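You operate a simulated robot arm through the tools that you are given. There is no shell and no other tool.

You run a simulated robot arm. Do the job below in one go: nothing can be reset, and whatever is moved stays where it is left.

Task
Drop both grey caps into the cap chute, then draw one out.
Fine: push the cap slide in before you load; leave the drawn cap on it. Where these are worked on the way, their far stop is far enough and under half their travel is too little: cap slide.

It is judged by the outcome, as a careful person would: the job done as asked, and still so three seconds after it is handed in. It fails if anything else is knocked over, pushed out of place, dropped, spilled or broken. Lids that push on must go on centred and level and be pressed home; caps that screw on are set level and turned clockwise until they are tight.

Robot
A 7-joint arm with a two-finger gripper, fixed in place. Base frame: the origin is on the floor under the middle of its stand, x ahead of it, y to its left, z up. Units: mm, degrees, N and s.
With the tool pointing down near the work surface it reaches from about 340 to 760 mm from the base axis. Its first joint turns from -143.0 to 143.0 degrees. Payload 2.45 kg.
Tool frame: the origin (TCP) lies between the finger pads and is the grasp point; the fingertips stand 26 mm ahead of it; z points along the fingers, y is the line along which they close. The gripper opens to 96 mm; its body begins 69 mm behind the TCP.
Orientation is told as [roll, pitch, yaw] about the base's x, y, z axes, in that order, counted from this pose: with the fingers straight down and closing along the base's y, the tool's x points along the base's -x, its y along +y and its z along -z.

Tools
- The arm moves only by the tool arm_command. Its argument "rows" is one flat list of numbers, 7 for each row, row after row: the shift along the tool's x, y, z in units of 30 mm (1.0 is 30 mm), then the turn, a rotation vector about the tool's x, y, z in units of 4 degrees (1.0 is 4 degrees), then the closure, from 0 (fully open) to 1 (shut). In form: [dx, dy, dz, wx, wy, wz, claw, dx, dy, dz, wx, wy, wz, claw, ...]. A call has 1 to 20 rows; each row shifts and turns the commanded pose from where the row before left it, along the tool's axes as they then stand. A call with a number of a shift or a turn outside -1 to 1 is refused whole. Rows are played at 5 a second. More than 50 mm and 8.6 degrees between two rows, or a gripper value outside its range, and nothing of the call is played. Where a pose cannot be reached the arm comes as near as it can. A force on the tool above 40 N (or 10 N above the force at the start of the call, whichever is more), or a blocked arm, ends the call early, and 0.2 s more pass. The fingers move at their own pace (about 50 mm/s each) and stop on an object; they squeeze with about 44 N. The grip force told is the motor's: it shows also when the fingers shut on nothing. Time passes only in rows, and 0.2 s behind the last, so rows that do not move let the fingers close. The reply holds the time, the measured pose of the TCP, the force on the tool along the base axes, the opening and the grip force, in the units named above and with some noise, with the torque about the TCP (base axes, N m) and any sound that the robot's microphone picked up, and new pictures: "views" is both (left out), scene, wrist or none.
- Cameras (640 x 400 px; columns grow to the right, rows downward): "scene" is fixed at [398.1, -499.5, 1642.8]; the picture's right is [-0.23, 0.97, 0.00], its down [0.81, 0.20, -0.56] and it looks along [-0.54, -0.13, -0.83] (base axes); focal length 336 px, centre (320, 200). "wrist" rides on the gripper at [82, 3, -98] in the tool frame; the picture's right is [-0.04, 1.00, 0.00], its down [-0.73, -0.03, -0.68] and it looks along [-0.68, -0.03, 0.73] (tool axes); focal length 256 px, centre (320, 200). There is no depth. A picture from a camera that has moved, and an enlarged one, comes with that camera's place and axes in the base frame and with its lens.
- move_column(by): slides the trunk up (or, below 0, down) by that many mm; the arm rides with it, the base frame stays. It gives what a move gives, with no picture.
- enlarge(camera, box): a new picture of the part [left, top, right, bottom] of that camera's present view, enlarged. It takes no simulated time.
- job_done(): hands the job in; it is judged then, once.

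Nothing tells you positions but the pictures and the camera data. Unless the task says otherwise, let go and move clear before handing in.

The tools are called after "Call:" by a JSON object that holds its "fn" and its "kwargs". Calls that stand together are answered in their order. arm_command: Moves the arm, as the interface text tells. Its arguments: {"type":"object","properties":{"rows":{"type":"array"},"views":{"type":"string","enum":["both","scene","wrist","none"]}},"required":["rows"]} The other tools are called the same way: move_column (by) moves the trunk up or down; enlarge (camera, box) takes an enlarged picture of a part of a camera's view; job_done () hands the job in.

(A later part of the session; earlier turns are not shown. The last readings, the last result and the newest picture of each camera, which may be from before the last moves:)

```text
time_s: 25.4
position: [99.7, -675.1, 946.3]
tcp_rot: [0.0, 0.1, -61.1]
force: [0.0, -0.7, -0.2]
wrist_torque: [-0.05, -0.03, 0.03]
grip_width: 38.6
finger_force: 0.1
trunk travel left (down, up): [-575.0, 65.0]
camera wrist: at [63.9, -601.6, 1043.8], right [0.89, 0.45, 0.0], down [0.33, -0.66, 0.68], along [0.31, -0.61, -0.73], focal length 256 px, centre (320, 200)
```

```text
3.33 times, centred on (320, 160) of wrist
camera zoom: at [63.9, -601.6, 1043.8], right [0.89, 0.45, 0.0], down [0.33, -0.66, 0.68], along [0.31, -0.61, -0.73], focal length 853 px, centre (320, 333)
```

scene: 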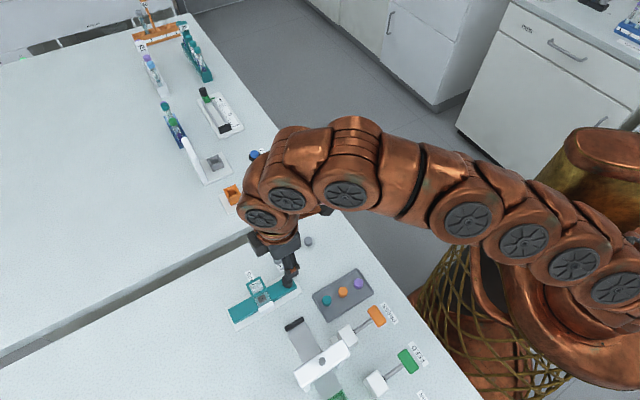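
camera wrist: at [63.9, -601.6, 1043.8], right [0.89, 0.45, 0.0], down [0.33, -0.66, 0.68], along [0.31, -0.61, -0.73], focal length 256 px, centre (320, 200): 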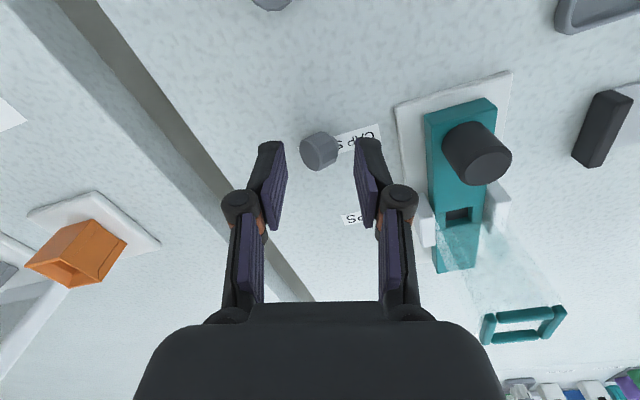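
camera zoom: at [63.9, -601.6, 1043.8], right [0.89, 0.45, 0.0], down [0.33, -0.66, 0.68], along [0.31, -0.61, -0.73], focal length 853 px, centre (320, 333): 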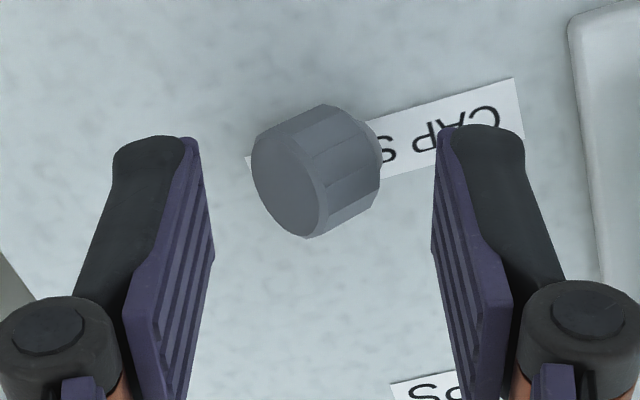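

I can now see that the cap has a narrower plug under its head, which is why it rests stably tilted. I'll narrow the fingers and push the raised face across in 3 mm steps to tip it back onto its plug.

Call:
{"fn": "arm_command", "kwargs": {"rows": [0, 0, 0, 0, 0, 0, 0.73, 0, 0, 0, 0, 0, 0, 0.73, 0, 0.1, 0, 0, 0, 0, 0.73, 0, 0.1, 0, 0, 0, 0, 0.73, 0, 0.1, 0, 0, 0, 0, 0.73, 0, 0.05, 0, 0, 0, 0, 0.73], "views": "wrist"}}

Call:
{"fn": "enlarge", "kwargs": {"camera": "wrist", "box": [230, 100, 410, 220]}}

```text
time_s: 26.8
position: [110.9, -669.9, 945.9]
tcp_rot: [0.1, 0.0, -60.9]
force: [-0.7, 0.1, 0.3]
wrist_torque: [0.03, 0.01, 0.01]
grip_width: 26.1
finger_force: 0.0
trunk travel left (down, up): [-575.0, 65.0]
camera wrist: at [73.6, -596.6, 1043.6], right [0.89, 0.45, 0.0], down [0.33, -0.66, 0.68], along [0.31, -0.61, -0.73], focal length 256 px, centre (320, 200)
```

wrist: 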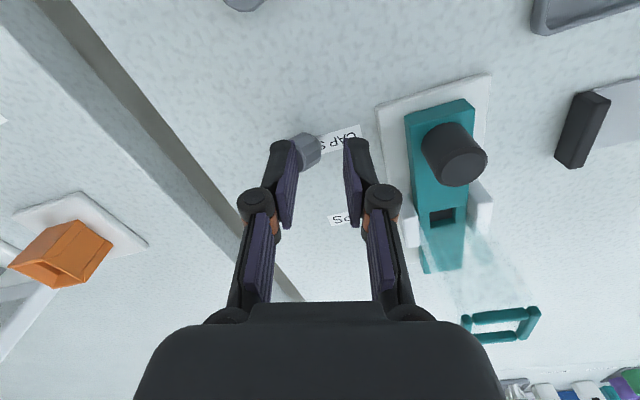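

```text
3.33 times, centred on (320, 160) of wrist
camera zoom: at [73.6, -596.6, 1043.6], right [0.89, 0.45, 0.0], down [0.33, -0.66, 0.68], along [0.31, -0.61, -0.73], focal length 853 px, centre (320, 333)
```

zoom: 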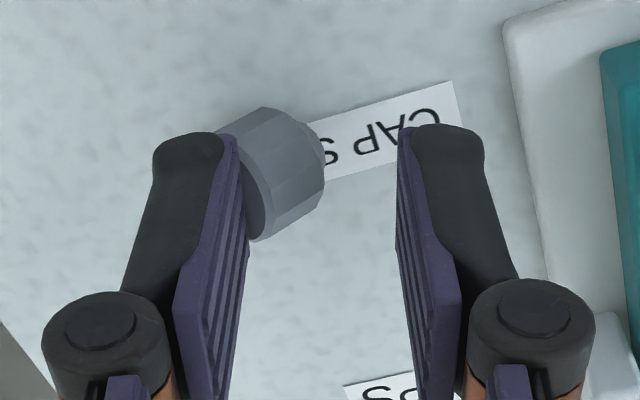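

The finger has just reached the cap's face. I'll continue pushing.

Call:
{"fn": "arm_command", "kwargs": {"rows": [0, 0.1, 0, 0, 0, 0, 0.73, 0, 0.1, 0, 0, 0, 0, 0.73, 0, 0, 0, 0, 0, 0, 0.73], "views": "wrist"}}

Call:
{"fn": "enlarge", "kwargs": {"camera": "wrist", "box": [230, 100, 410, 220]}}

```text
time_s: 27.6
position: [115.9, -666.6, 947.0]
tcp_rot: [0.0, 0.0, -61.0]
force: [-0.1, 0.4, -0.1]
wrist_torque: [-0.01, -0.02, 0.02]
grip_width: 26.1
finger_force: 0.1
trunk travel left (down, up): [-575.0, 65.0]
camera wrist: at [78.9, -593.2, 1044.7], right [0.89, 0.45, 0.0], down [0.33, -0.66, 0.68], along [0.31, -0.61, -0.73], focal length 256 px, centre (320, 200)
```

wrist: 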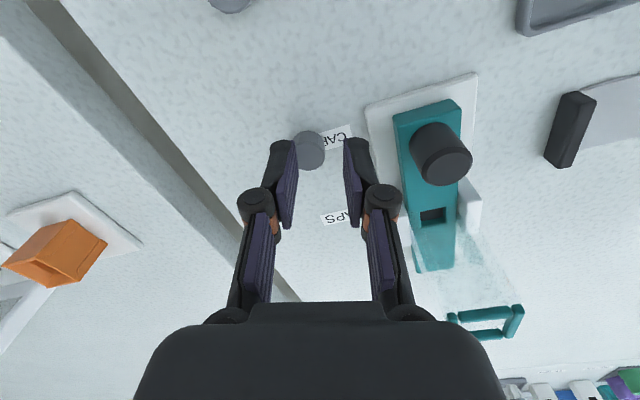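

```text
3.33 times, centred on (320, 160) of wrist
camera zoom: at [78.9, -593.2, 1044.7], right [0.89, 0.45, 0.0], down [0.33, -0.66, 0.68], along [0.31, -0.61, -0.73], focal length 853 px, centre (320, 333)
```

zoom: 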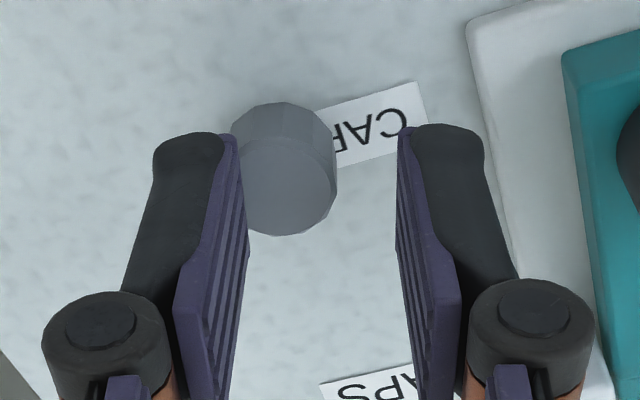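

The cap is back upright. I'll rise, centre over it, open just enough, and check the alignment before going lower than last time.

Call:
{"fn": "arm_command", "kwargs": {"rows": [0, 0, -0.33, 0, 0, 0, 0.73, 0, -0.2, 0, 0, 0, 0, 0.66, 0, 0, 0, 0, 0, 0, 0.66, 0, 0, 0, 0, 0, 0, 0.66], "views": "wrist"}}

Call:
{"fn": "enlarge", "kwargs": {"camera": "wrist", "box": [230, 100, 410, 220]}}

```text
time_s: 28.6
position: [108.8, -669.2, 956.5]
tcp_rot: [0.1, 0.1, -61.0]
force: [0.1, 0.3, 0.8]
wrist_torque: [0.01, 0.0, -0.01]
grip_width: 32.7
finger_force: 0.0
trunk travel left (down, up): [-575.0, 65.0]
camera wrist: at [72.4, -595.7, 1054.4], right [0.89, 0.45, 0.0], down [0.33, -0.66, 0.68], along [0.31, -0.61, -0.73], focal length 256 px, centre (320, 200)
```

wrist: 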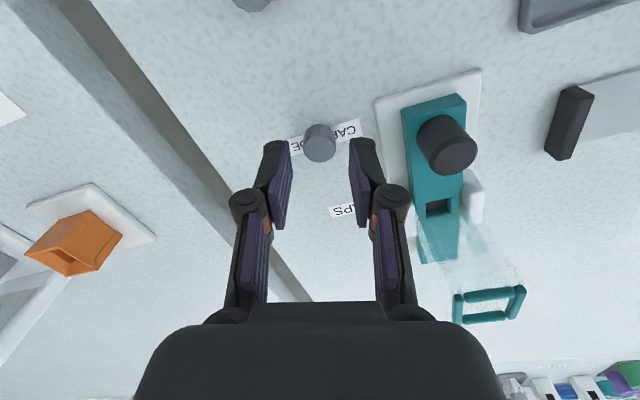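

```text
3.33 times, centred on (320, 160) of wrist
camera zoom: at [72.4, -595.7, 1054.4], right [0.89, 0.45, 0.0], down [0.33, -0.66, 0.68], along [0.31, -0.61, -0.73], focal length 853 px, centre (320, 333)
```

zoom: 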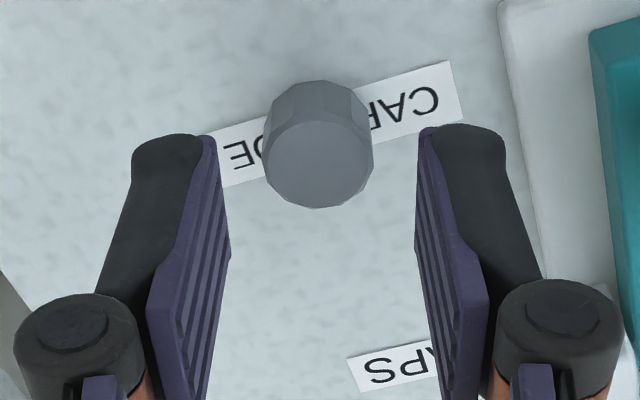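

The cap is centred. I'll go down 21 mm so the pads sit fully along the cap's head.

Call:
{"fn": "arm_command", "kwargs": {"rows": [-0.06, 0, 0.25, 0, 0, 0, 0.66, 0, 0, 0.25, 0, 0, 0, 0.66, 0, 0, 0.22, 0, 0, 0, 0.66, 0, 0, 0, 0, 0, 0, 0.66], "views": "wrist"}}

Call:
{"fn": "enlarge", "kwargs": {"camera": "wrist", "box": [230, 100, 410, 220]}}

```text
time_s: 29.6
position: [110.8, -670.5, 933.3]
tcp_rot: [0.0, 0.1, -61.0]
force: [-0.2, 0.5, 0.1]
wrist_torque: [0.03, 0.0, 0.0]
grip_width: 32.5
finger_force: 0.0
trunk travel left (down, up): [-575.0, 65.0]
camera wrist: at [74.3, -597.4, 1031.1], right [0.89, 0.45, 0.0], down [0.33, -0.66, 0.68], along [0.31, -0.61, -0.73], focal length 256 px, centre (320, 200)
```

wrist: 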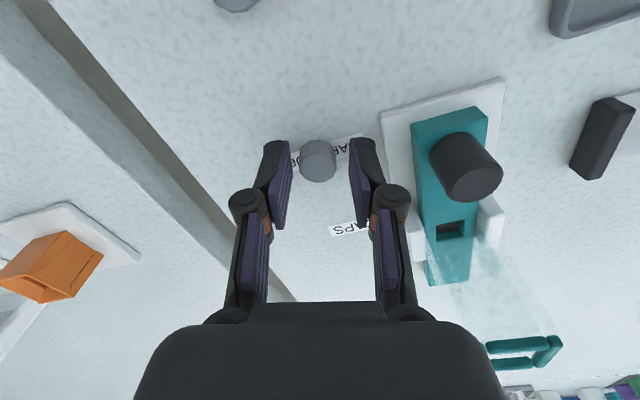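

```text
3.33 times, centred on (320, 160) of wrist
camera zoom: at [74.3, -597.4, 1031.1], right [0.89, 0.45, 0.0], down [0.33, -0.66, 0.68], along [0.31, -0.61, -0.73], focal length 853 px, centre (320, 333)
```

zoom: 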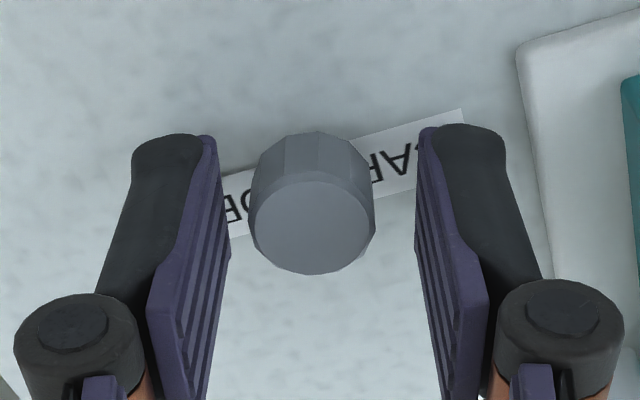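

The alignment looks good, with about 10 mm of pad along the cap. I'll close on it now.

Call:
{"fn": "arm_command", "kwargs": {"rows": [0, 0, 0, 0, 0, 0, 0.72, 0, 0, 0, 0, 0, 0, 0.77, 0, 0, 0, 0, 0, 0, 0.82, 0, 0, 0, 0, 0, 0, 0.85, 0, 0, 0, 0, 0, 0, 0.85], "views": "wrist"}}

Call:
{"fn": "enlarge", "kwargs": {"camera": "wrist", "box": [230, 100, 410, 220]}}

```text
time_s: 30.8
position: [110.1, -670.6, 932.3]
tcp_rot: [-0.1, 0.0, -61.0]
force: [0.2, 0.3, 0.6]
wrist_torque: [0.02, 0.02, -0.02]
grip_width: 17.1
finger_force: 19.7
trunk travel left (down, up): [-575.0, 65.0]
camera wrist: at [74.2, -597.4, 1031.1], right [0.89, 0.45, 0.0], down [0.33, -0.66, 0.68], along [0.31, -0.61, -0.73], focal length 256 px, centre (320, 200)
```

wrist: 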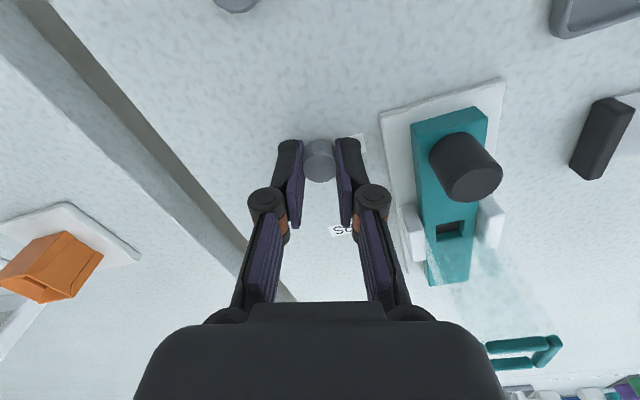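

```text
3.33 times, centred on (320, 160) of wrist
camera zoom: at [74.2, -597.4, 1031.1], right [0.89, 0.45, 0.0], down [0.33, -0.66, 0.68], along [0.31, -0.61, -0.73], focal length 853 px, centre (320, 333)
```

zoom: 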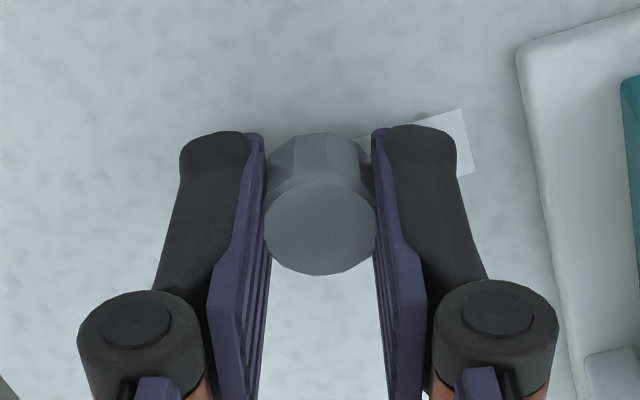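

The cap is held at 17 mm with about 20 N and looks level. I'll lift slowly and check the hold.

Call:
{"fn": "arm_command", "kwargs": {"rows": [0, 0, -0.2, 0, 0, 0, 0.86, 0, 0, -0.4, 0, 0, 0, 0.86, 0, 0, -0.4, 0, 0, 0, 0.86, 0, 0, 0, 0, 0, 0, 0.86], "views": "wrist"}}

Call:
{"fn": "enlarge", "kwargs": {"camera": "wrist", "box": [230, 100, 410, 220]}}

Call:
{"fn": "enlarge", "kwargs": {"camera": "scene", "box": [240, 220, 320, 290]}}

```text
time_s: 31.8
position: [109.2, -671.3, 963.7]
tcp_rot: [0.0, 0.1, -61.0]
force: [-0.6, 0.5, 0.2]
wrist_torque: [0.01, 0.03, -0.01]
grip_width: 15.6
finger_force: 41.5
trunk travel left (down, up): [-575.0, 65.0]
camera wrist: at [73.2, -597.6, 1061.8], right [0.89, 0.45, 0.0], down [0.33, -0.66, 0.68], along [0.31, -0.61, -0.73], focal length 256 px, centre (320, 200)
```

wrist: 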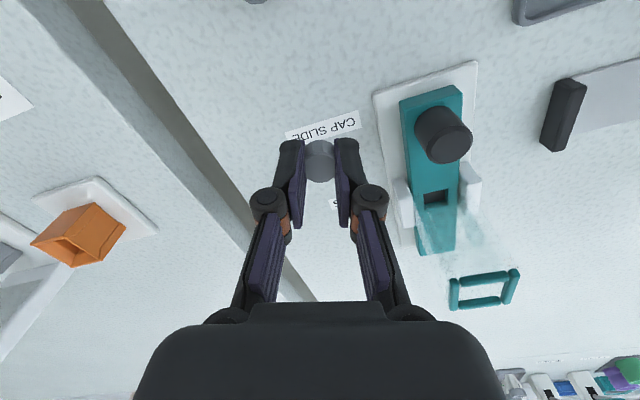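

```text
3.33 times, centred on (320, 160) of wrist
camera zoom: at [73.2, -597.6, 1061.8], right [0.89, 0.45, 0.0], down [0.33, -0.66, 0.68], along [0.31, -0.61, -0.73], focal length 853 px, centre (320, 333)
```

zoom: 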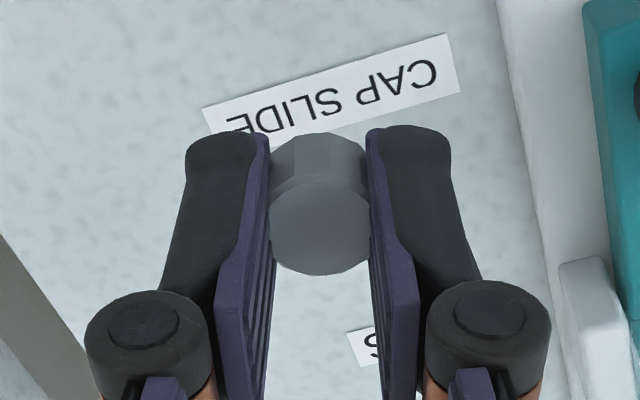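

```text
5.71 times, centred on (280, 255) of scene
camera zoom: at [398.1, -499.5, 1642.8], right [-0.23, 0.97, 0.0], down [0.81, 0.2, -0.56], along [-0.54, -0.13, -0.83], focal length 1921 px, centre (549, -114)
```

zoom: 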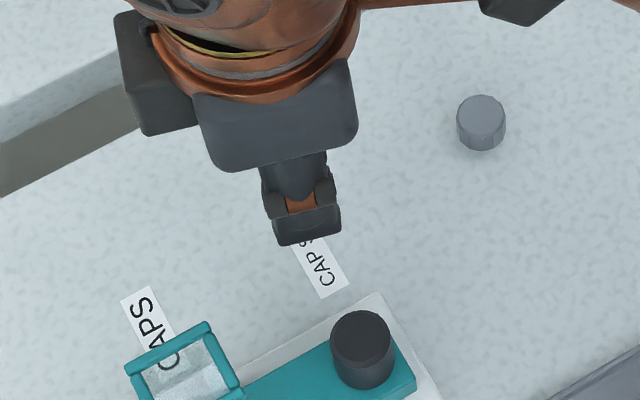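

The cap is held and lifted clear. I'll raise it above the chute, turn back to line up with the slide, and move over the chute mouth.

Call:
{"fn": "arm_command", "kwargs": {"rows": [0, 0, -0.8, 0, 0, -1, 0.86, 0, 0, -0.8, 0, 0, -1, 0.86, 0, 0, -0.8, 0, 0, -1, 0.86, 0, 0, -0.8, 0, 0, -1, 0.86, -0.586, 0.5625, 0, 0, 0, 0, 0.86, -0.586, 0.5625, 0, 0, 0, 0, 0.86, -0.586, 0.5625, 0, 0, 0, 0, 0.86, -0.586, 0.5625, 0, 0, 0, 0, 0.86, 0, 0, 0, 0, 0, 0, 0.86], "views": "both"}}

Call:
{"fn": "enlarge", "kwargs": {"camera": "wrist", "box": [230, 80, 410, 200]}}

Call:
{"fn": "enlarge", "kwargs": {"camera": "scene", "box": [220, 220, 320, 320]}}

```text
time_s: 33.8
position: [205.6, -670.9, 1055.8]
tcp_rot: [0.0, 0.0, -45.0]
force: [-0.8, 0.5, 0.3]
wrist_torque: [0.02, 0.05, 0.05]
grip_width: 16.7
finger_force: 42.4
out of reach, approached as far as the arm can: row 8
trunk travel left (down, up): [-575.0, 65.0]
camera wrist: at [150.9, -610.8, 1154.1], right [0.73, 0.68, 0.0], down [0.5, -0.54, 0.68], along [0.46, -0.5, -0.73], focal length 256 px, centre (320, 200)
```

scene: 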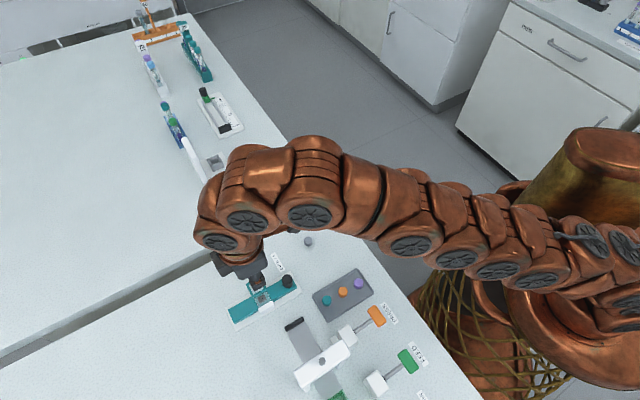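
wrist: 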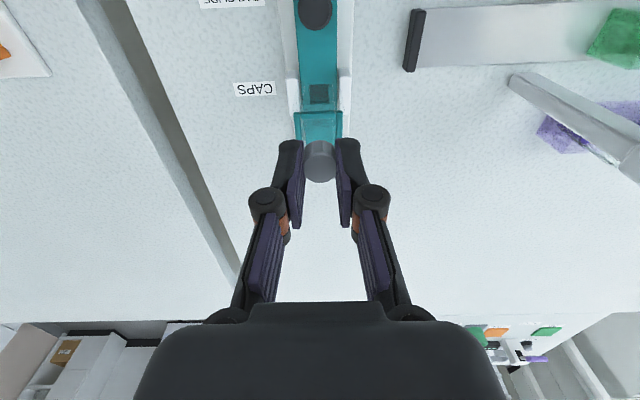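

```text
3.33 times, centred on (320, 140) of wrist
camera zoom: at [150.9, -610.8, 1154.1], right [0.73, 0.68, 0.0], down [0.5, -0.54, 0.68], along [0.46, -0.5, -0.73], focal length 853 px, centre (320, 400)
```

zoom: 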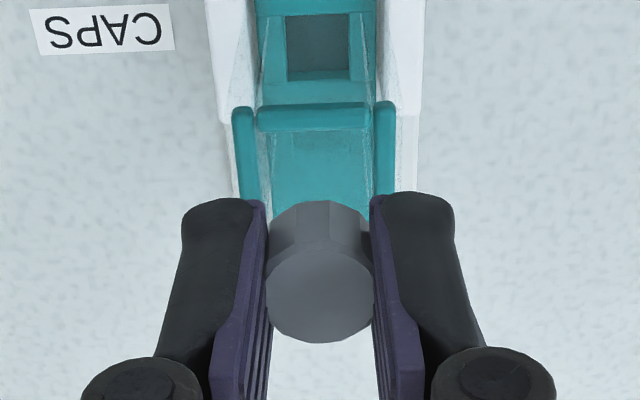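

```text
4.00 times, centred on (270, 270) of scene
camera zoom: at [398.1, -499.5, 1642.8], right [-0.23, 0.97, 0.0], down [0.81, 0.2, -0.56], along [-0.54, -0.13, -0.83], focal length 1345 px, centre (520, -80)
```

zoom: 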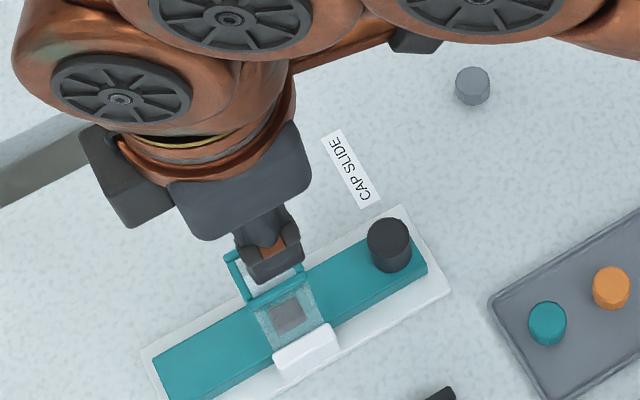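

The arm is at its reach limit about 3 mm short of the chute centre. Raising the trunk while lowering the arm should give more reach, so I'll raise the column.

Call:
{"fn": "move_column", "kwargs": {"by": 60}}

```text
time_s: 34.8
position: [206.1, -670.8, 1116.1]
tcp_rot: [0.0, 0.0, -45.0]
force: [0.4, -0.4, -0.3]
wrist_torque: [0.04, 0.01, -0.01]
grip_width: 16.7
finger_force: 42.1
trunk travel left (down, up): [-635.0, 5.0]
```

The column is up. I'll lower the arm to just above the chute and look.

Call:
{"fn": "arm_command", "kwargs": {"rows": [-0.03, 0, 0.8, 0, 0, 0, 0.86, -0.03, 0, 0.8, 0, 0, 0, 0.86, -0.03, -0.02, 0.7, 0, 0, 0, 0.86, 0, 0, 0, 0, 0, 0, 0.86], "views": "wrist"}}

Call:
{"fn": "enlarge", "kwargs": {"camera": "wrist", "box": [230, 100, 410, 220]}}

Call:
{"fn": "enlarge", "kwargs": {"camera": "scene", "box": [230, 240, 320, 320]}}

```text
time_s: 35.8
position: [207.9, -675.7, 1046.9]
tcp_rot: [0.0, 0.0, -45.0]
force: [0.1, -0.3, -0.3]
wrist_torque: [0.0, -0.01, -0.01]
grip_width: 16.7
finger_force: 42.8
trunk travel left (down, up): [-635.0, 5.0]
camera wrist: at [152.7, -614.2, 1143.7], right [0.73, 0.68, 0.0], down [0.5, -0.54, 0.68], along [0.46, -0.5, -0.73], focal length 256 px, centre (320, 200)
```

wrist: 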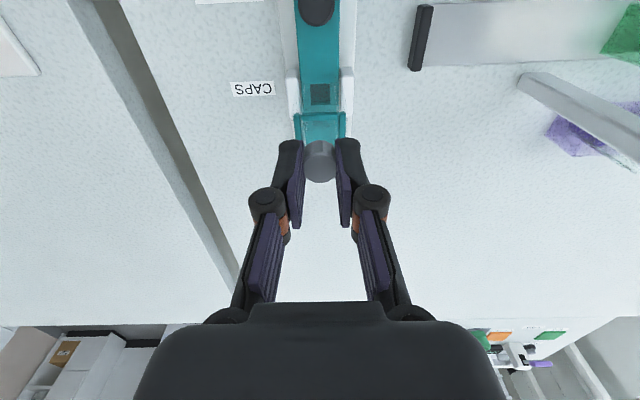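

```text
3.33 times, centred on (320, 160) of wrist
camera zoom: at [152.7, -614.2, 1143.7], right [0.73, 0.68, 0.0], down [0.5, -0.54, 0.68], along [0.46, -0.5, -0.73], focal length 853 px, centre (320, 333)
```

zoom: 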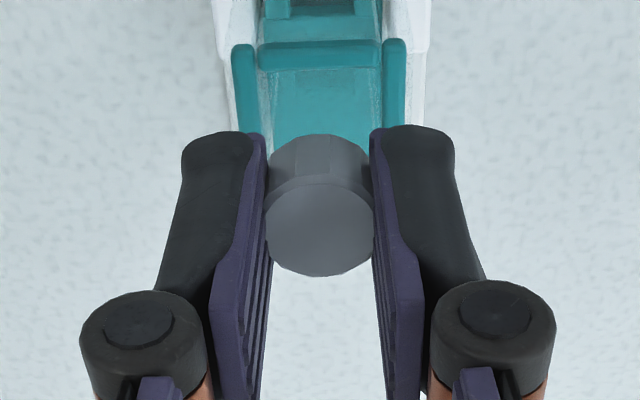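

```text
5.00 times, centred on (275, 280) of scene
camera zoom: at [398.1, -499.5, 1642.8], right [-0.23, 0.97, 0.0], down [0.81, 0.2, -0.56], along [-0.54, -0.13, -0.83], focal length 1681 px, centre (545, -200)
```

zoom: 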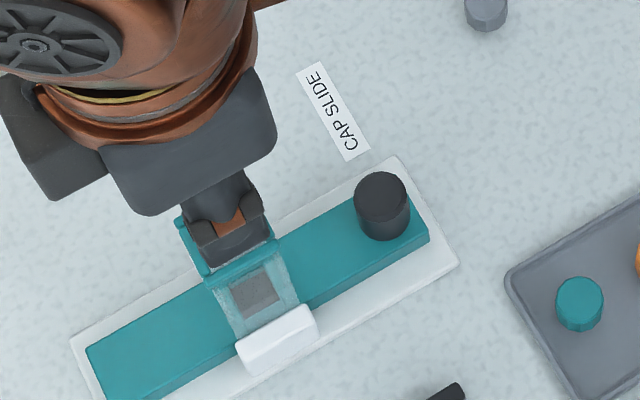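

The chute mouth looks centred under the cap from this angle. I'll lower 10 mm more and recheck with finer detail.

Call:
{"fn": "arm_command", "kwargs": {"rows": [0, 0, 0.2, 0, 0, 0, 0.86, 0, 0, 0.15, 0, 0, 0, 0.86, 0, 0, 0, 0, 0, 0, 0.86], "views": "none"}}

Call:
{"fn": "enlarge", "kwargs": {"camera": "wrist", "box": [260, 90, 380, 200]}}

Call:
{"fn": "enlarge", "kwargs": {"camera": "scene", "box": [240, 260, 300, 310]}}

```text
time_s: 36.6
position: [208.0, -673.1, 1035.5]
tcp_rot: [0.0, 0.0, -45.0]
force: [-0.6, 0.7, 0.1]
wrist_torque: [-0.03, -0.02, 0.03]
grip_width: 16.9
finger_force: 43.1
trunk travel left (down, up): [-635.0, 5.0]
```

```text
3.64 times, centred on (320, 145) of wrist
camera zoom: at [151.8, -612.7, 1133.6], right [0.73, 0.68, 0.0], down [0.5, -0.54, 0.68], along [0.46, -0.5, -0.73], focal length 931 px, centre (320, 400)
```

zoom: 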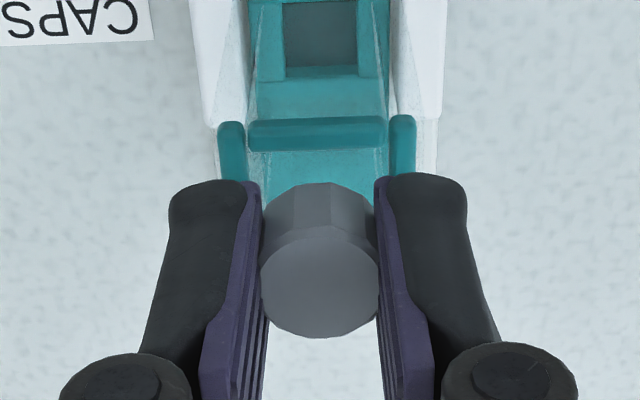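

```text
8.00 times, centred on (270, 285) of scene
camera zoom: at [398.1, -499.5, 1642.8], right [-0.23, 0.97, 0.0], down [0.81, 0.2, -0.56], along [-0.54, -0.13, -0.83], focal length 2690 px, centre (720, -480)
```

zoom: 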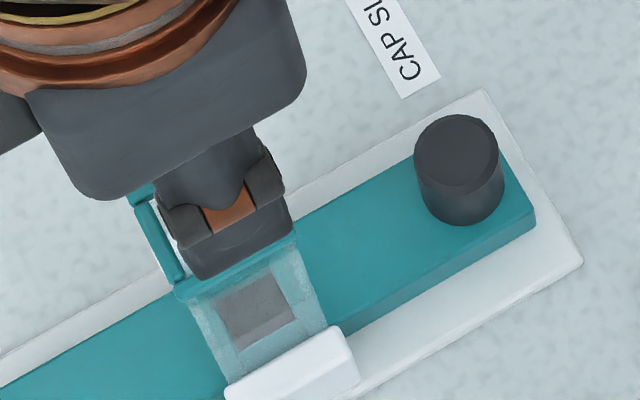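

The scene and wrist views agree that the cap is within a few millimetres of the chute centre. I'll lower in 3 mm steps, watching the force for any contact with the rim.

Call:
{"fn": "arm_command", "kwargs": {"rows": [0, 0, 0.1, 0, 0, 0, 0.86, 0, 0, 0.1, 0, 0, 0, 0.86, 0, 0, 0, 0, 0, 0, 0.86], "views": "none"}}

Call:
{"fn": "enlarge", "kwargs": {"camera": "wrist", "box": [270, 100, 370, 190]}}

Call:
{"fn": "enlarge", "kwargs": {"camera": "scene", "box": [240, 260, 300, 310]}}

```text
time_s: 37.4
position: [207.2, -674.8, 1030.5]
tcp_rot: [0.0, 0.1, -45.0]
force: [-0.3, -1.1, -0.7]
wrist_torque: [-0.02, -0.01, 0.02]
grip_width: 16.7
finger_force: 42.5
trunk travel left (down, up): [-635.0, 5.0]
```

```text
4.44 times, centred on (320, 145) of wrist
camera zoom: at [151.9, -613.9, 1128.9], right [0.73, 0.68, 0.0], down [0.5, -0.54, 0.68], along [0.46, -0.5, -0.73], focal length 1138 px, centre (320, 444)
```

zoom: 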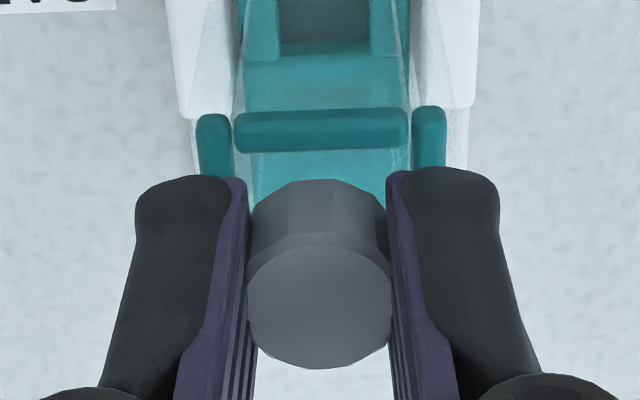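

```text
8.00 times, centred on (270, 285) of scene
camera zoom: at [398.1, -499.5, 1642.8], right [-0.23, 0.97, 0.0], down [0.81, 0.2, -0.56], along [-0.54, -0.13, -0.83], focal length 2690 px, centre (720, -480)
```

zoom: 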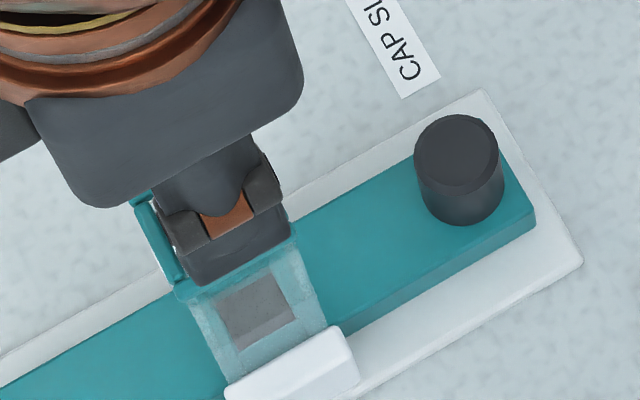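

The lateral alignment is good. I'll zoom tightly on the held cap and rim to judge the fore-aft alignment and check the cap is level.

Call:
{"fn": "enlarge", "kwargs": {"camera": "wrist", "box": [295, 115, 345, 190]}}

Call:
{"fn": "enlarge", "kwargs": {"camera": "scene", "box": [250, 270, 290, 305]}}

```text
5.33 times, centred on (320, 152) of wrist
camera zoom: at [151.9, -613.9, 1128.9], right [0.73, 0.68, 0.0], down [0.5, -0.54, 0.68], along [0.46, -0.5, -0.73], focal length 1365 px, centre (320, 453)
```

zoom: 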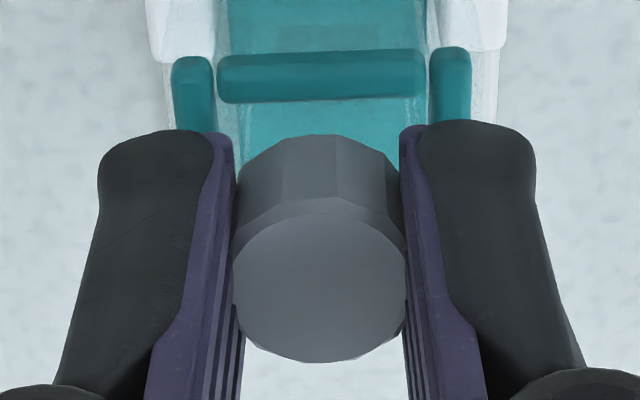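

```text
11.43 times, centred on (270, 288) of scene
camera zoom: at [398.1, -499.5, 1642.8], right [-0.23, 0.97, 0.0], down [0.81, 0.2, -0.56], along [-0.54, -0.13, -0.83], focal length 3842 px, centre (891, -800)
```

zoom: 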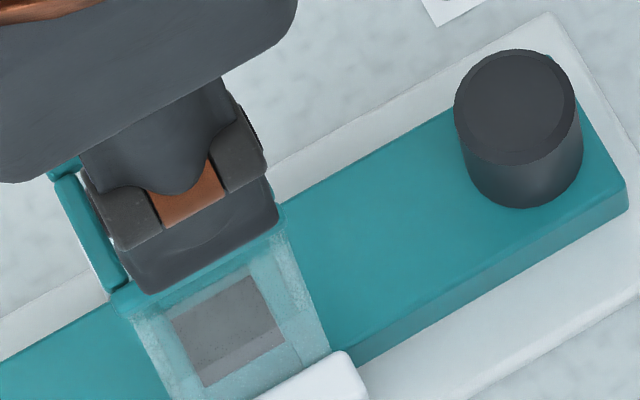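

The cap is level and held with its bottom just below the fingertips. It appears centred if the rim is at z 998. I'll go down 3 mm and compare the gap to the near bar directly.

Call:
{"fn": "arm_command", "kwargs": {"rows": [0, 0, 0.1, 0, 0, 0, 0.86, 0, 0, 0, 0, 0, 0, 0.86], "views": "none"}}

Call:
{"fn": "enlarge", "kwargs": {"camera": "wrist", "box": [295, 115, 345, 190]}}

Call:
{"fn": "enlarge", "kwargs": {"camera": "scene", "box": [250, 270, 290, 305]}}

```text
time_s: 38.0
position: [206.9, -673.3, 1027.6]
tcp_rot: [0.0, 0.1, -45.0]
force: [-1.1, 0.4, 0.7]
wrist_torque: [-0.01, -0.01, 0.01]
grip_width: 16.6
finger_force: 42.2
trunk travel left (down, up): [-635.0, 5.0]
```

```text
5.33 times, centred on (320, 152) of wrist
camera zoom: at [152.3, -613.5, 1126.2], right [0.73, 0.68, 0.0], down [0.5, -0.54, 0.68], along [0.46, -0.5, -0.73], focal length 1365 px, centre (320, 453)
```

zoom: 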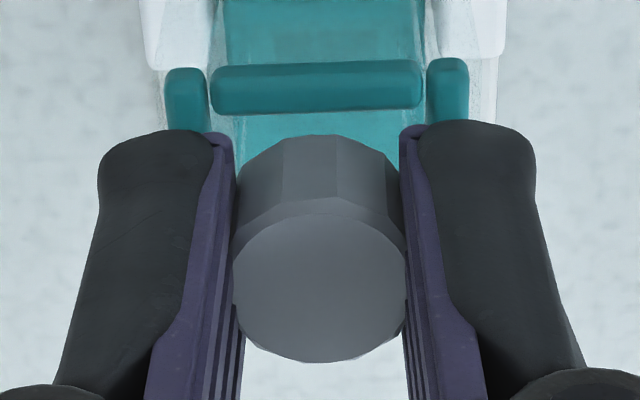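

```text
11.43 times, centred on (270, 288) of scene
camera zoom: at [398.1, -499.5, 1642.8], right [-0.23, 0.97, 0.0], down [0.81, 0.2, -0.56], along [-0.54, -0.13, -0.83], focal length 3842 px, centre (891, -800)
```

zoom: 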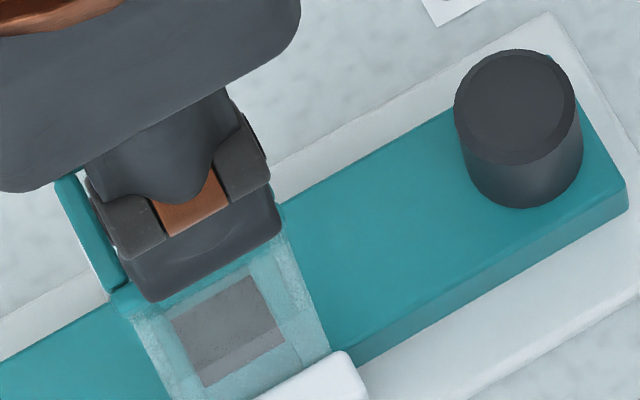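

There's no contact yet, and the gap to the near bar looks right for a centred cap. I'll lower about 2.5 mm more so the plug enters the mouth.

Call:
{"fn": "arm_command", "kwargs": {"rows": [0, 0, 0.05, 0, 0, 0, 0.86, 0, 0, 0.035, 0, 0, 0, 0.86, 0, 0, 0, 0, 0, 0, 0.86], "views": "none"}}

Call:
{"fn": "enlarge", "kwargs": {"camera": "wrist", "box": [295, 115, 345, 190]}}

Call:
{"fn": "enlarge", "kwargs": {"camera": "scene", "box": [250, 270, 290, 305]}}

```text
time_s: 38.8
position: [207.5, -674.9, 1024.7]
tcp_rot: [0.0, 0.0, -44.9]
force: [0.3, -0.9, 0.5]
wrist_torque: [0.03, 0.01, -0.02]
grip_width: 17.1
finger_force: 42.0
trunk travel left (down, up): [-635.0, 5.0]
```

```text
5.33 times, centred on (320, 152) of wrist
camera zoom: at [152.2, -613.8, 1123.2], right [0.73, 0.68, 0.0], down [0.5, -0.54, 0.68], along [0.46, -0.5, -0.73], focal length 1365 px, centre (320, 453)
```

zoom: 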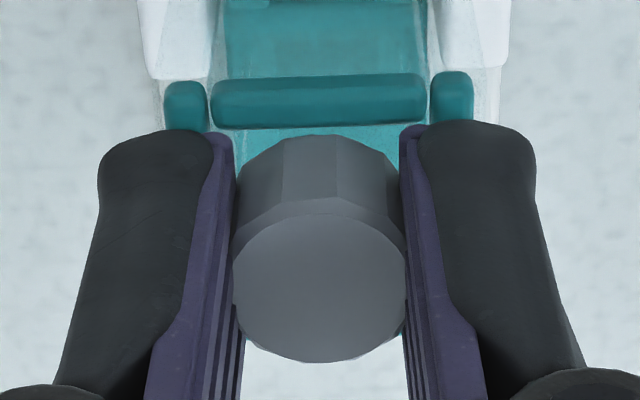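

```text
11.43 times, centred on (270, 288) of scene
camera zoom: at [398.1, -499.5, 1642.8], right [-0.23, 0.97, 0.0], down [0.81, 0.2, -0.56], along [-0.54, -0.13, -0.83], focal length 3842 px, centre (891, -800)
```

zoom: 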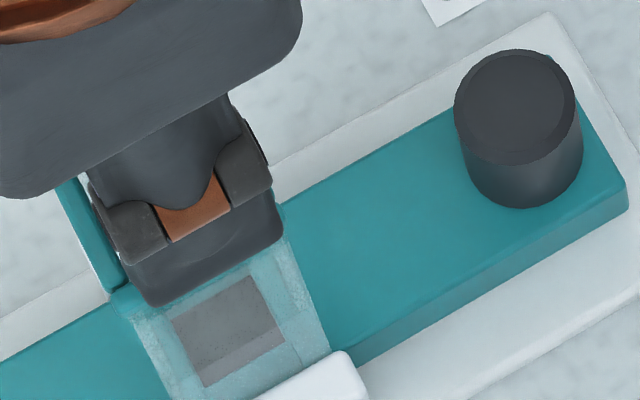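

The cap's rear edge is about 1 mm clear of the near bar with no contact. I'll shift 0.7 mm for centring and lower another 2 mm.

Call:
{"fn": "arm_command", "kwargs": {"rows": [-0.025, 0, 0.03, 0, 0, 0, 0.86, 0, 0, 0.035, 0, 0, 0, 0.86, 0, 0, 0, 0, 0, 0, 0.86], "views": "none"}}

Call:
{"fn": "enlarge", "kwargs": {"camera": "wrist", "box": [295, 115, 345, 190]}}

Call:
{"fn": "enlarge", "kwargs": {"camera": "scene", "box": [250, 270, 290, 305]}}

```text
time_s: 39.6
position: [207.4, -674.6, 1023.8]
tcp_rot: [0.0, 0.0, -45.0]
force: [0.3, -0.4, 0.2]
wrist_torque: [0.04, 0.01, -0.03]
grip_width: 16.5
finger_force: 42.3
trunk travel left (down, up): [-635.0, 5.0]
```

```text
5.33 times, centred on (320, 152) of wrist
camera zoom: at [152.5, -613.7, 1121.3], right [0.73, 0.68, 0.0], down [0.5, -0.54, 0.68], along [0.46, -0.5, -0.73], focal length 1365 px, centre (320, 453)
```

zoom: 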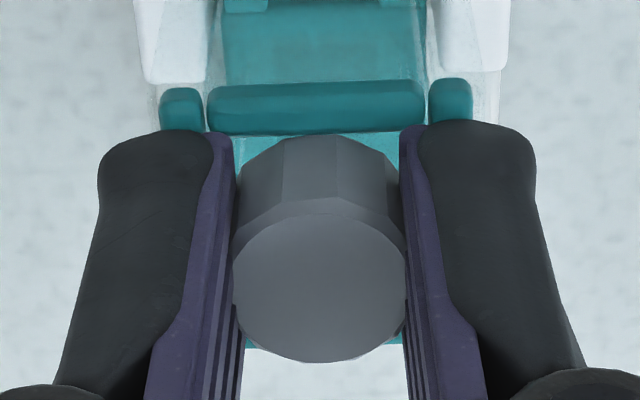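

```text
11.43 times, centred on (270, 288) of scene
camera zoom: at [398.1, -499.5, 1642.8], right [-0.23, 0.97, 0.0], down [0.81, 0.2, -0.56], along [-0.54, -0.13, -0.83], focal length 3842 px, centre (891, -800)
```

zoom: 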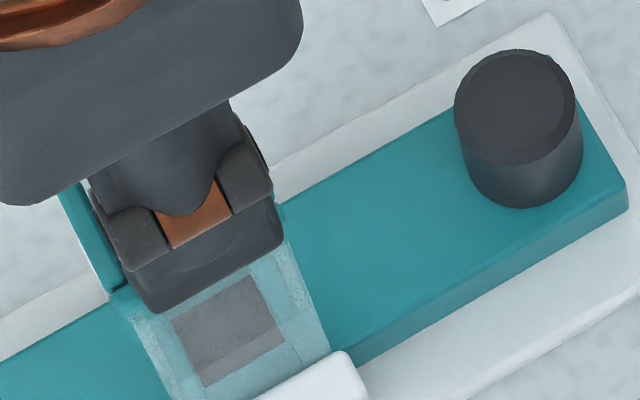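

The bars are visible on both sides of the cap, and there's still no contact. I'll lower in sub-millimetre steps to find the rim by touch.

Call:
{"fn": "arm_command", "kwargs": {"rows": [0, 0, 0.03, 0, 0, 0, 0.86, 0, 0, 0.03, 0, 0, 0, 0.86, 0, 0, 0, 0, 0, 0, 0.86], "views": "none"}}

Call:
{"fn": "enlarge", "kwargs": {"camera": "wrist", "box": [295, 115, 345, 190]}}

```text
time_s: 40.4
position: [206.8, -674.1, 1021.4]
tcp_rot: [0.1, 0.1, -44.8]
force: [0.0, -0.1, 0.5]
wrist_torque: [0.03, 0.03, 0.0]
grip_width: 16.8
finger_force: 42.7
trunk travel left (down, up): [-635.0, 5.0]
```

```text
5.33 times, centred on (320, 152) of wrist
camera zoom: at [152.5, -613.0, 1120.2], right [0.73, 0.68, 0.0], down [0.5, -0.54, 0.68], along [0.46, -0.5, -0.73], focal length 1365 px, centre (320, 453)
```

zoom: 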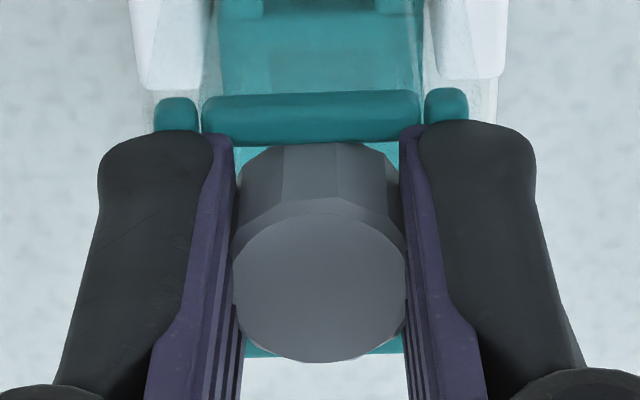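

The cap's lower edge is now behind the near bar, so it has entered the mouth without touching. I'll nudge 0.6 mm sideways and lower a bit more.

Call:
{"fn": "arm_command", "kwargs": {"rows": [0, -0.02, 0, 0, 0, 0, 0.86, 0, 0, 0.03, 0, 0, 0, 0.86, 0, 0, 0.03, 0, 0, 0, 0.86, 0, 0, 0, 0, 0, 0, 0.86], "views": "none"}}

Call:
{"fn": "enlarge", "kwargs": {"camera": "wrist", "box": [295, 115, 345, 190]}}

Call:
{"fn": "enlarge", "kwargs": {"camera": "scene", "box": [250, 270, 290, 305]}}

```text
time_s: 41.4
position: [207.4, -674.3, 1020.0]
tcp_rot: [0.0, 0.1, -45.0]
force: [0.2, 0.6, 0.9]
wrist_torque: [0.01, 0.0, -0.02]
grip_width: 17.1
finger_force: 42.6
trunk travel left (down, up): [-635.0, 5.0]
```

```text
5.33 times, centred on (320, 152) of wrist
camera zoom: at [152.7, -614.5, 1118.1], right [0.73, 0.68, 0.0], down [0.5, -0.54, 0.68], along [0.46, -0.5, -0.73], focal length 1365 px, centre (320, 453)
```

zoom: 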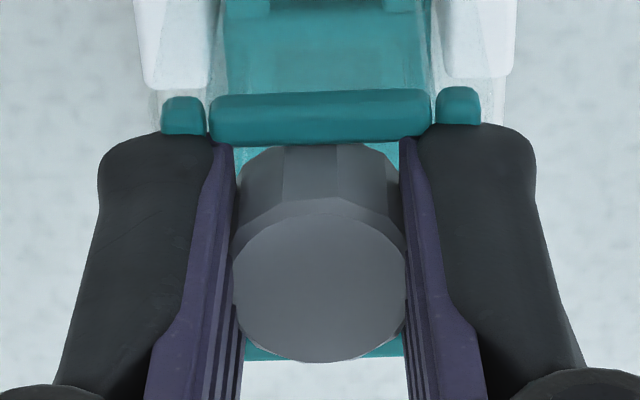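

```text
11.43 times, centred on (270, 288) of scene
camera zoom: at [398.1, -499.5, 1642.8], right [-0.23, 0.97, 0.0], down [0.81, 0.2, -0.56], along [-0.54, -0.13, -0.83], focal length 3842 px, centre (891, -800)
```

zoom: 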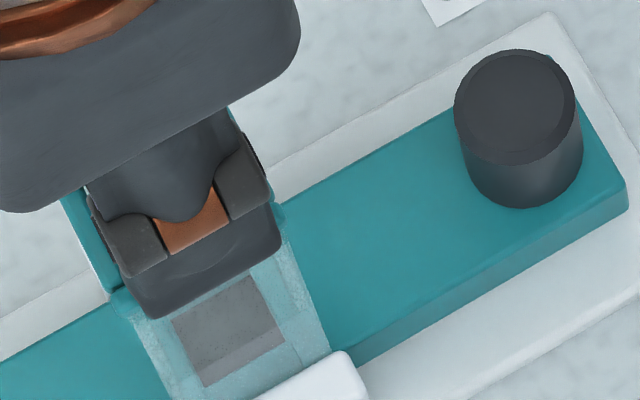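

The cap is centred both ways and partly inside the mouth with no contact force. I'll release it gradually.

Call:
{"fn": "arm_command", "kwargs": {"rows": [0, 0, 0, 0, 0, 0, 0.83, 0, 0, 0, 0, 0, 0, 0.8, 0, 0, 0, 0, 0, 0, 0.77, 0, 0, 0, 0, 0, 0, 0.73, 0, 0, 0, 0, 0, 0, 0.7, 0, 0, 0, 0, 0, 0, 0.7], "views": "wrist"}}

Call:
{"fn": "enlarge", "kwargs": {"camera": "wrist", "box": [270, 90, 370, 200]}}

Call:
{"fn": "enlarge", "kwargs": {"camera": "scene", "box": [250, 270, 290, 305]}}

```text
time_s: 42.8
position: [207.6, -676.2, 1018.8]
tcp_rot: [0.0, -0.1, -45.0]
force: [0.4, 0.5, -0.5]
wrist_torque: [-0.02, -0.01, -0.03]
grip_width: 28.5
finger_force: 0.0
trunk travel left (down, up): [-635.0, 5.0]
camera wrist: at [152.6, -614.5, 1118.1], right [0.73, 0.68, 0.0], down [0.5, -0.54, 0.68], along [0.46, -0.5, -0.73], focal length 256 px, centre (320, 200)
```

wrist: 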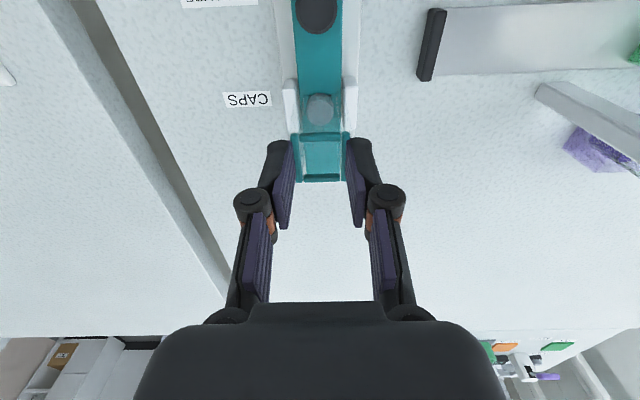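

```text
3.64 times, centred on (320, 145) of wrist
camera zoom: at [152.6, -614.5, 1118.1], right [0.73, 0.68, 0.0], down [0.5, -0.54, 0.68], along [0.46, -0.5, -0.73], focal length 931 px, centre (320, 400)
```

zoom: 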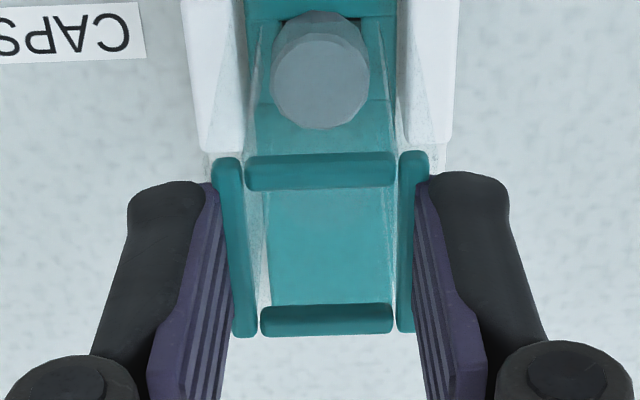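

```text
11.43 times, centred on (270, 288) of scene
camera zoom: at [398.1, -499.5, 1642.8], right [-0.23, 0.97, 0.0], down [0.81, 0.2, -0.56], along [-0.54, -0.13, -0.83], focal length 3842 px, centre (891, -800)
```

zoom: 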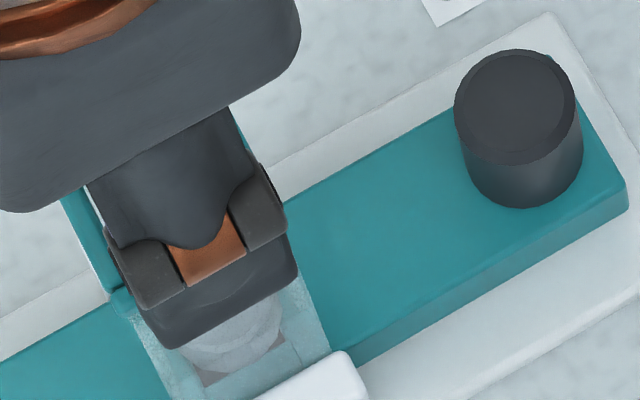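

The cap dropped down the chute and looks upright over the pocket. I'll rise for a clear look at it.

Call:
{"fn": "arm_command", "kwargs": {"rows": [0, 0, -0.5, 0, 0, 0, 0.68, 0, 0, -0.8, 0, 0, 0, 0.66, 0, 0, -0.5, 0, 0, 0, 0.66, 0, 0, 0, 0, 0, 0, 0.66], "views": "wrist"}}

Call:
{"fn": "enlarge", "kwargs": {"camera": "wrist", "box": [270, 40, 370, 150]}}

Call:
{"fn": "enlarge", "kwargs": {"camera": "scene", "box": [240, 255, 310, 315]}}

```text
time_s: 43.8
position: [207.1, -675.7, 1074.9]
tcp_rot: [0.0, 0.0, -45.0]
force: [0.4, 0.1, 0.2]
wrist_torque: [-0.01, 0.03, 0.03]
grip_width: 32.9
finger_force: 0.1
trunk travel left (down, up): [-635.0, 5.0]
camera wrist: at [151.7, -614.9, 1172.7], right [0.73, 0.68, 0.0], down [0.5, -0.54, 0.68], along [0.46, -0.5, -0.73], focal length 256 px, centre (320, 200)
```

wrist: 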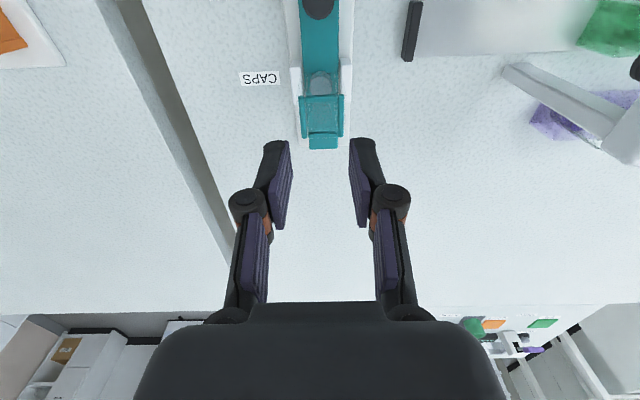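

```text
3.64 times, centred on (320, 95) of wrist
camera zoom: at [151.7, -614.9, 1172.7], right [0.73, 0.68, 0.0], down [0.5, -0.54, 0.68], along [0.46, -0.5, -0.73], focal length 931 px, centre (320, 582)
```

zoom: 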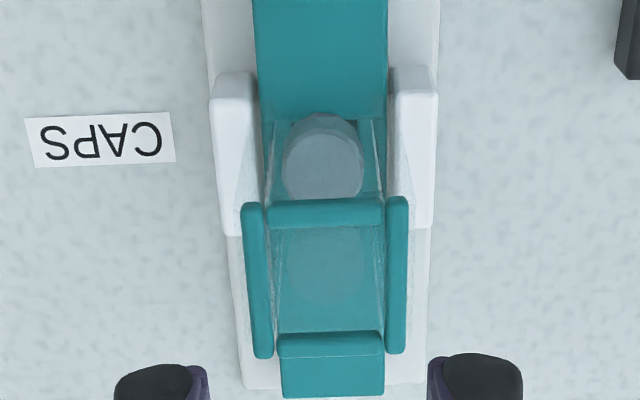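

```text
6.67 times, centred on (275, 285) of scene
camera zoom: at [398.1, -499.5, 1642.8], right [-0.23, 0.97, 0.0], down [0.81, 0.2, -0.56], along [-0.54, -0.13, -0.83], focal length 2241 px, centre (620, -367)
```

zoom: 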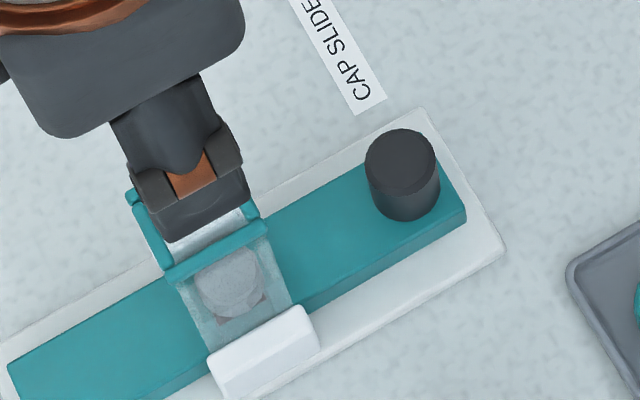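

The first cap sits upright in the chute over the pocket. Next is the second cap, at about (50, -609). I'll move over it with the fingers open about 36 mm.

Call:
{"fn": "arm_command", "kwargs": {"rows": [0.877, -0.357, 0, 0, 0, 0, 0.62, 0.877, -0.357, 0, 0, 0, 0, 0.62, 0.877, -0.357, 0, 0, 0, 0, 0.62, 0.877, -0.357, 0.8, 0, 0, 0, 0.62, 0.877, -0.357, 0.9, 0, 0, 0, 0.62, 0.877, -0.357, 0.9, 0, 0, 0, 0.62, 0, 0, 0, 0, 0, 0, 0.62], "views": "wrist"}}

Call:
{"fn": "enlarge", "kwargs": {"camera": "wrist", "box": [230, 80, 410, 200]}}

```text
time_s: 45.4
position: [50.1, -605.2, 994.6]
tcp_rot: [0.0, 0.0, -44.9]
force: [-0.1, 0.7, 0.1]
wrist_torque: [0.01, -0.02, 0.01]
grip_width: 36.6
finger_force: 0.1
trunk travel left (down, up): [-635.0, 5.0]
camera wrist: at [-5.1, -546.1, 1092.0], right [0.73, 0.68, 0.0], down [0.5, -0.54, 0.68], along [0.46, -0.5, -0.73], focal length 256 px, centre (320, 200)
```

wrist: 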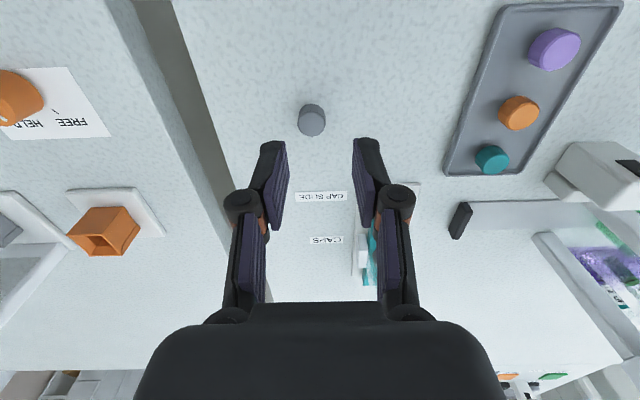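

```text
3.33 times, centred on (320, 140) of wrist
camera zoom: at [-5.1, -546.1, 1092.0], right [0.73, 0.68, 0.0], down [0.5, -0.54, 0.68], along [0.46, -0.5, -0.73], focal length 853 px, centre (320, 400)
```

zoom: 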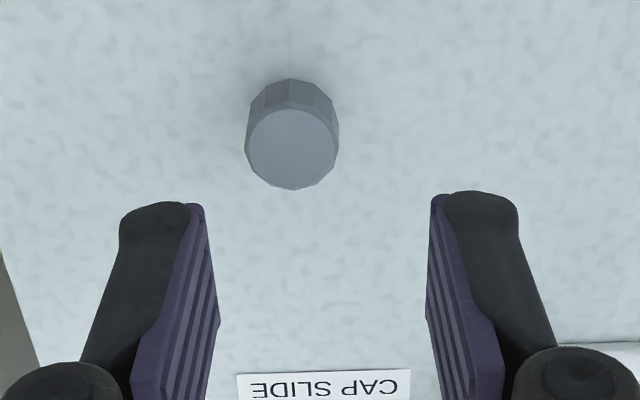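

The second cap is slightly ahead and to the left. I'll correct and come down to just above it.

Call:
{"fn": "arm_command", "kwargs": {"rows": [-0.15, -0.213, 0.3, 0, 0, 0, 0.62, 0, 0, 0.6, 0, 0, 0, 0.62, 0, 0, 0.4, 0, 0, 0, 0.62, 0, 0, 0, 0, 0, 0, 0.62], "views": "none"}}

Call:
{"fn": "enlarge", "kwargs": {"camera": "wrist", "box": [230, 100, 410, 220]}}

```text
time_s: 46.4
position: [49.1, -616.5, 957.2]
tcp_rot: [0.0, 0.0, -45.1]
force: [-0.5, 0.6, 0.2]
wrist_torque: [-0.01, 0.04, 0.01]
grip_width: 36.3
finger_force: 0.1
trunk travel left (down, up): [-635.0, 5.0]
```

```text
3.33 times, centred on (320, 160) of wrist
camera zoom: at [-6.5, -555.6, 1054.9], right [0.73, 0.68, 0.0], down [0.5, -0.54, 0.68], along [0.46, -0.5, -0.73], focal length 853 px, centre (320, 333)
```

zoom: 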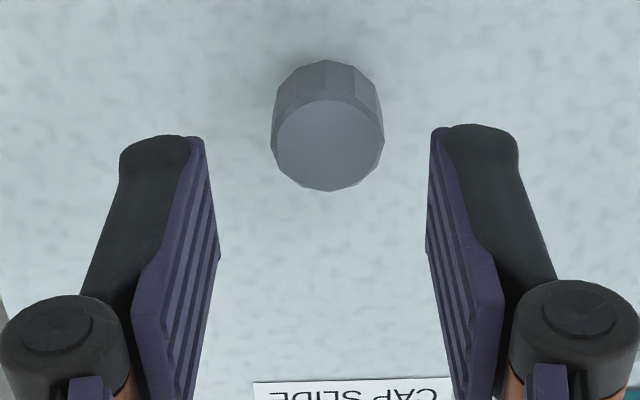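

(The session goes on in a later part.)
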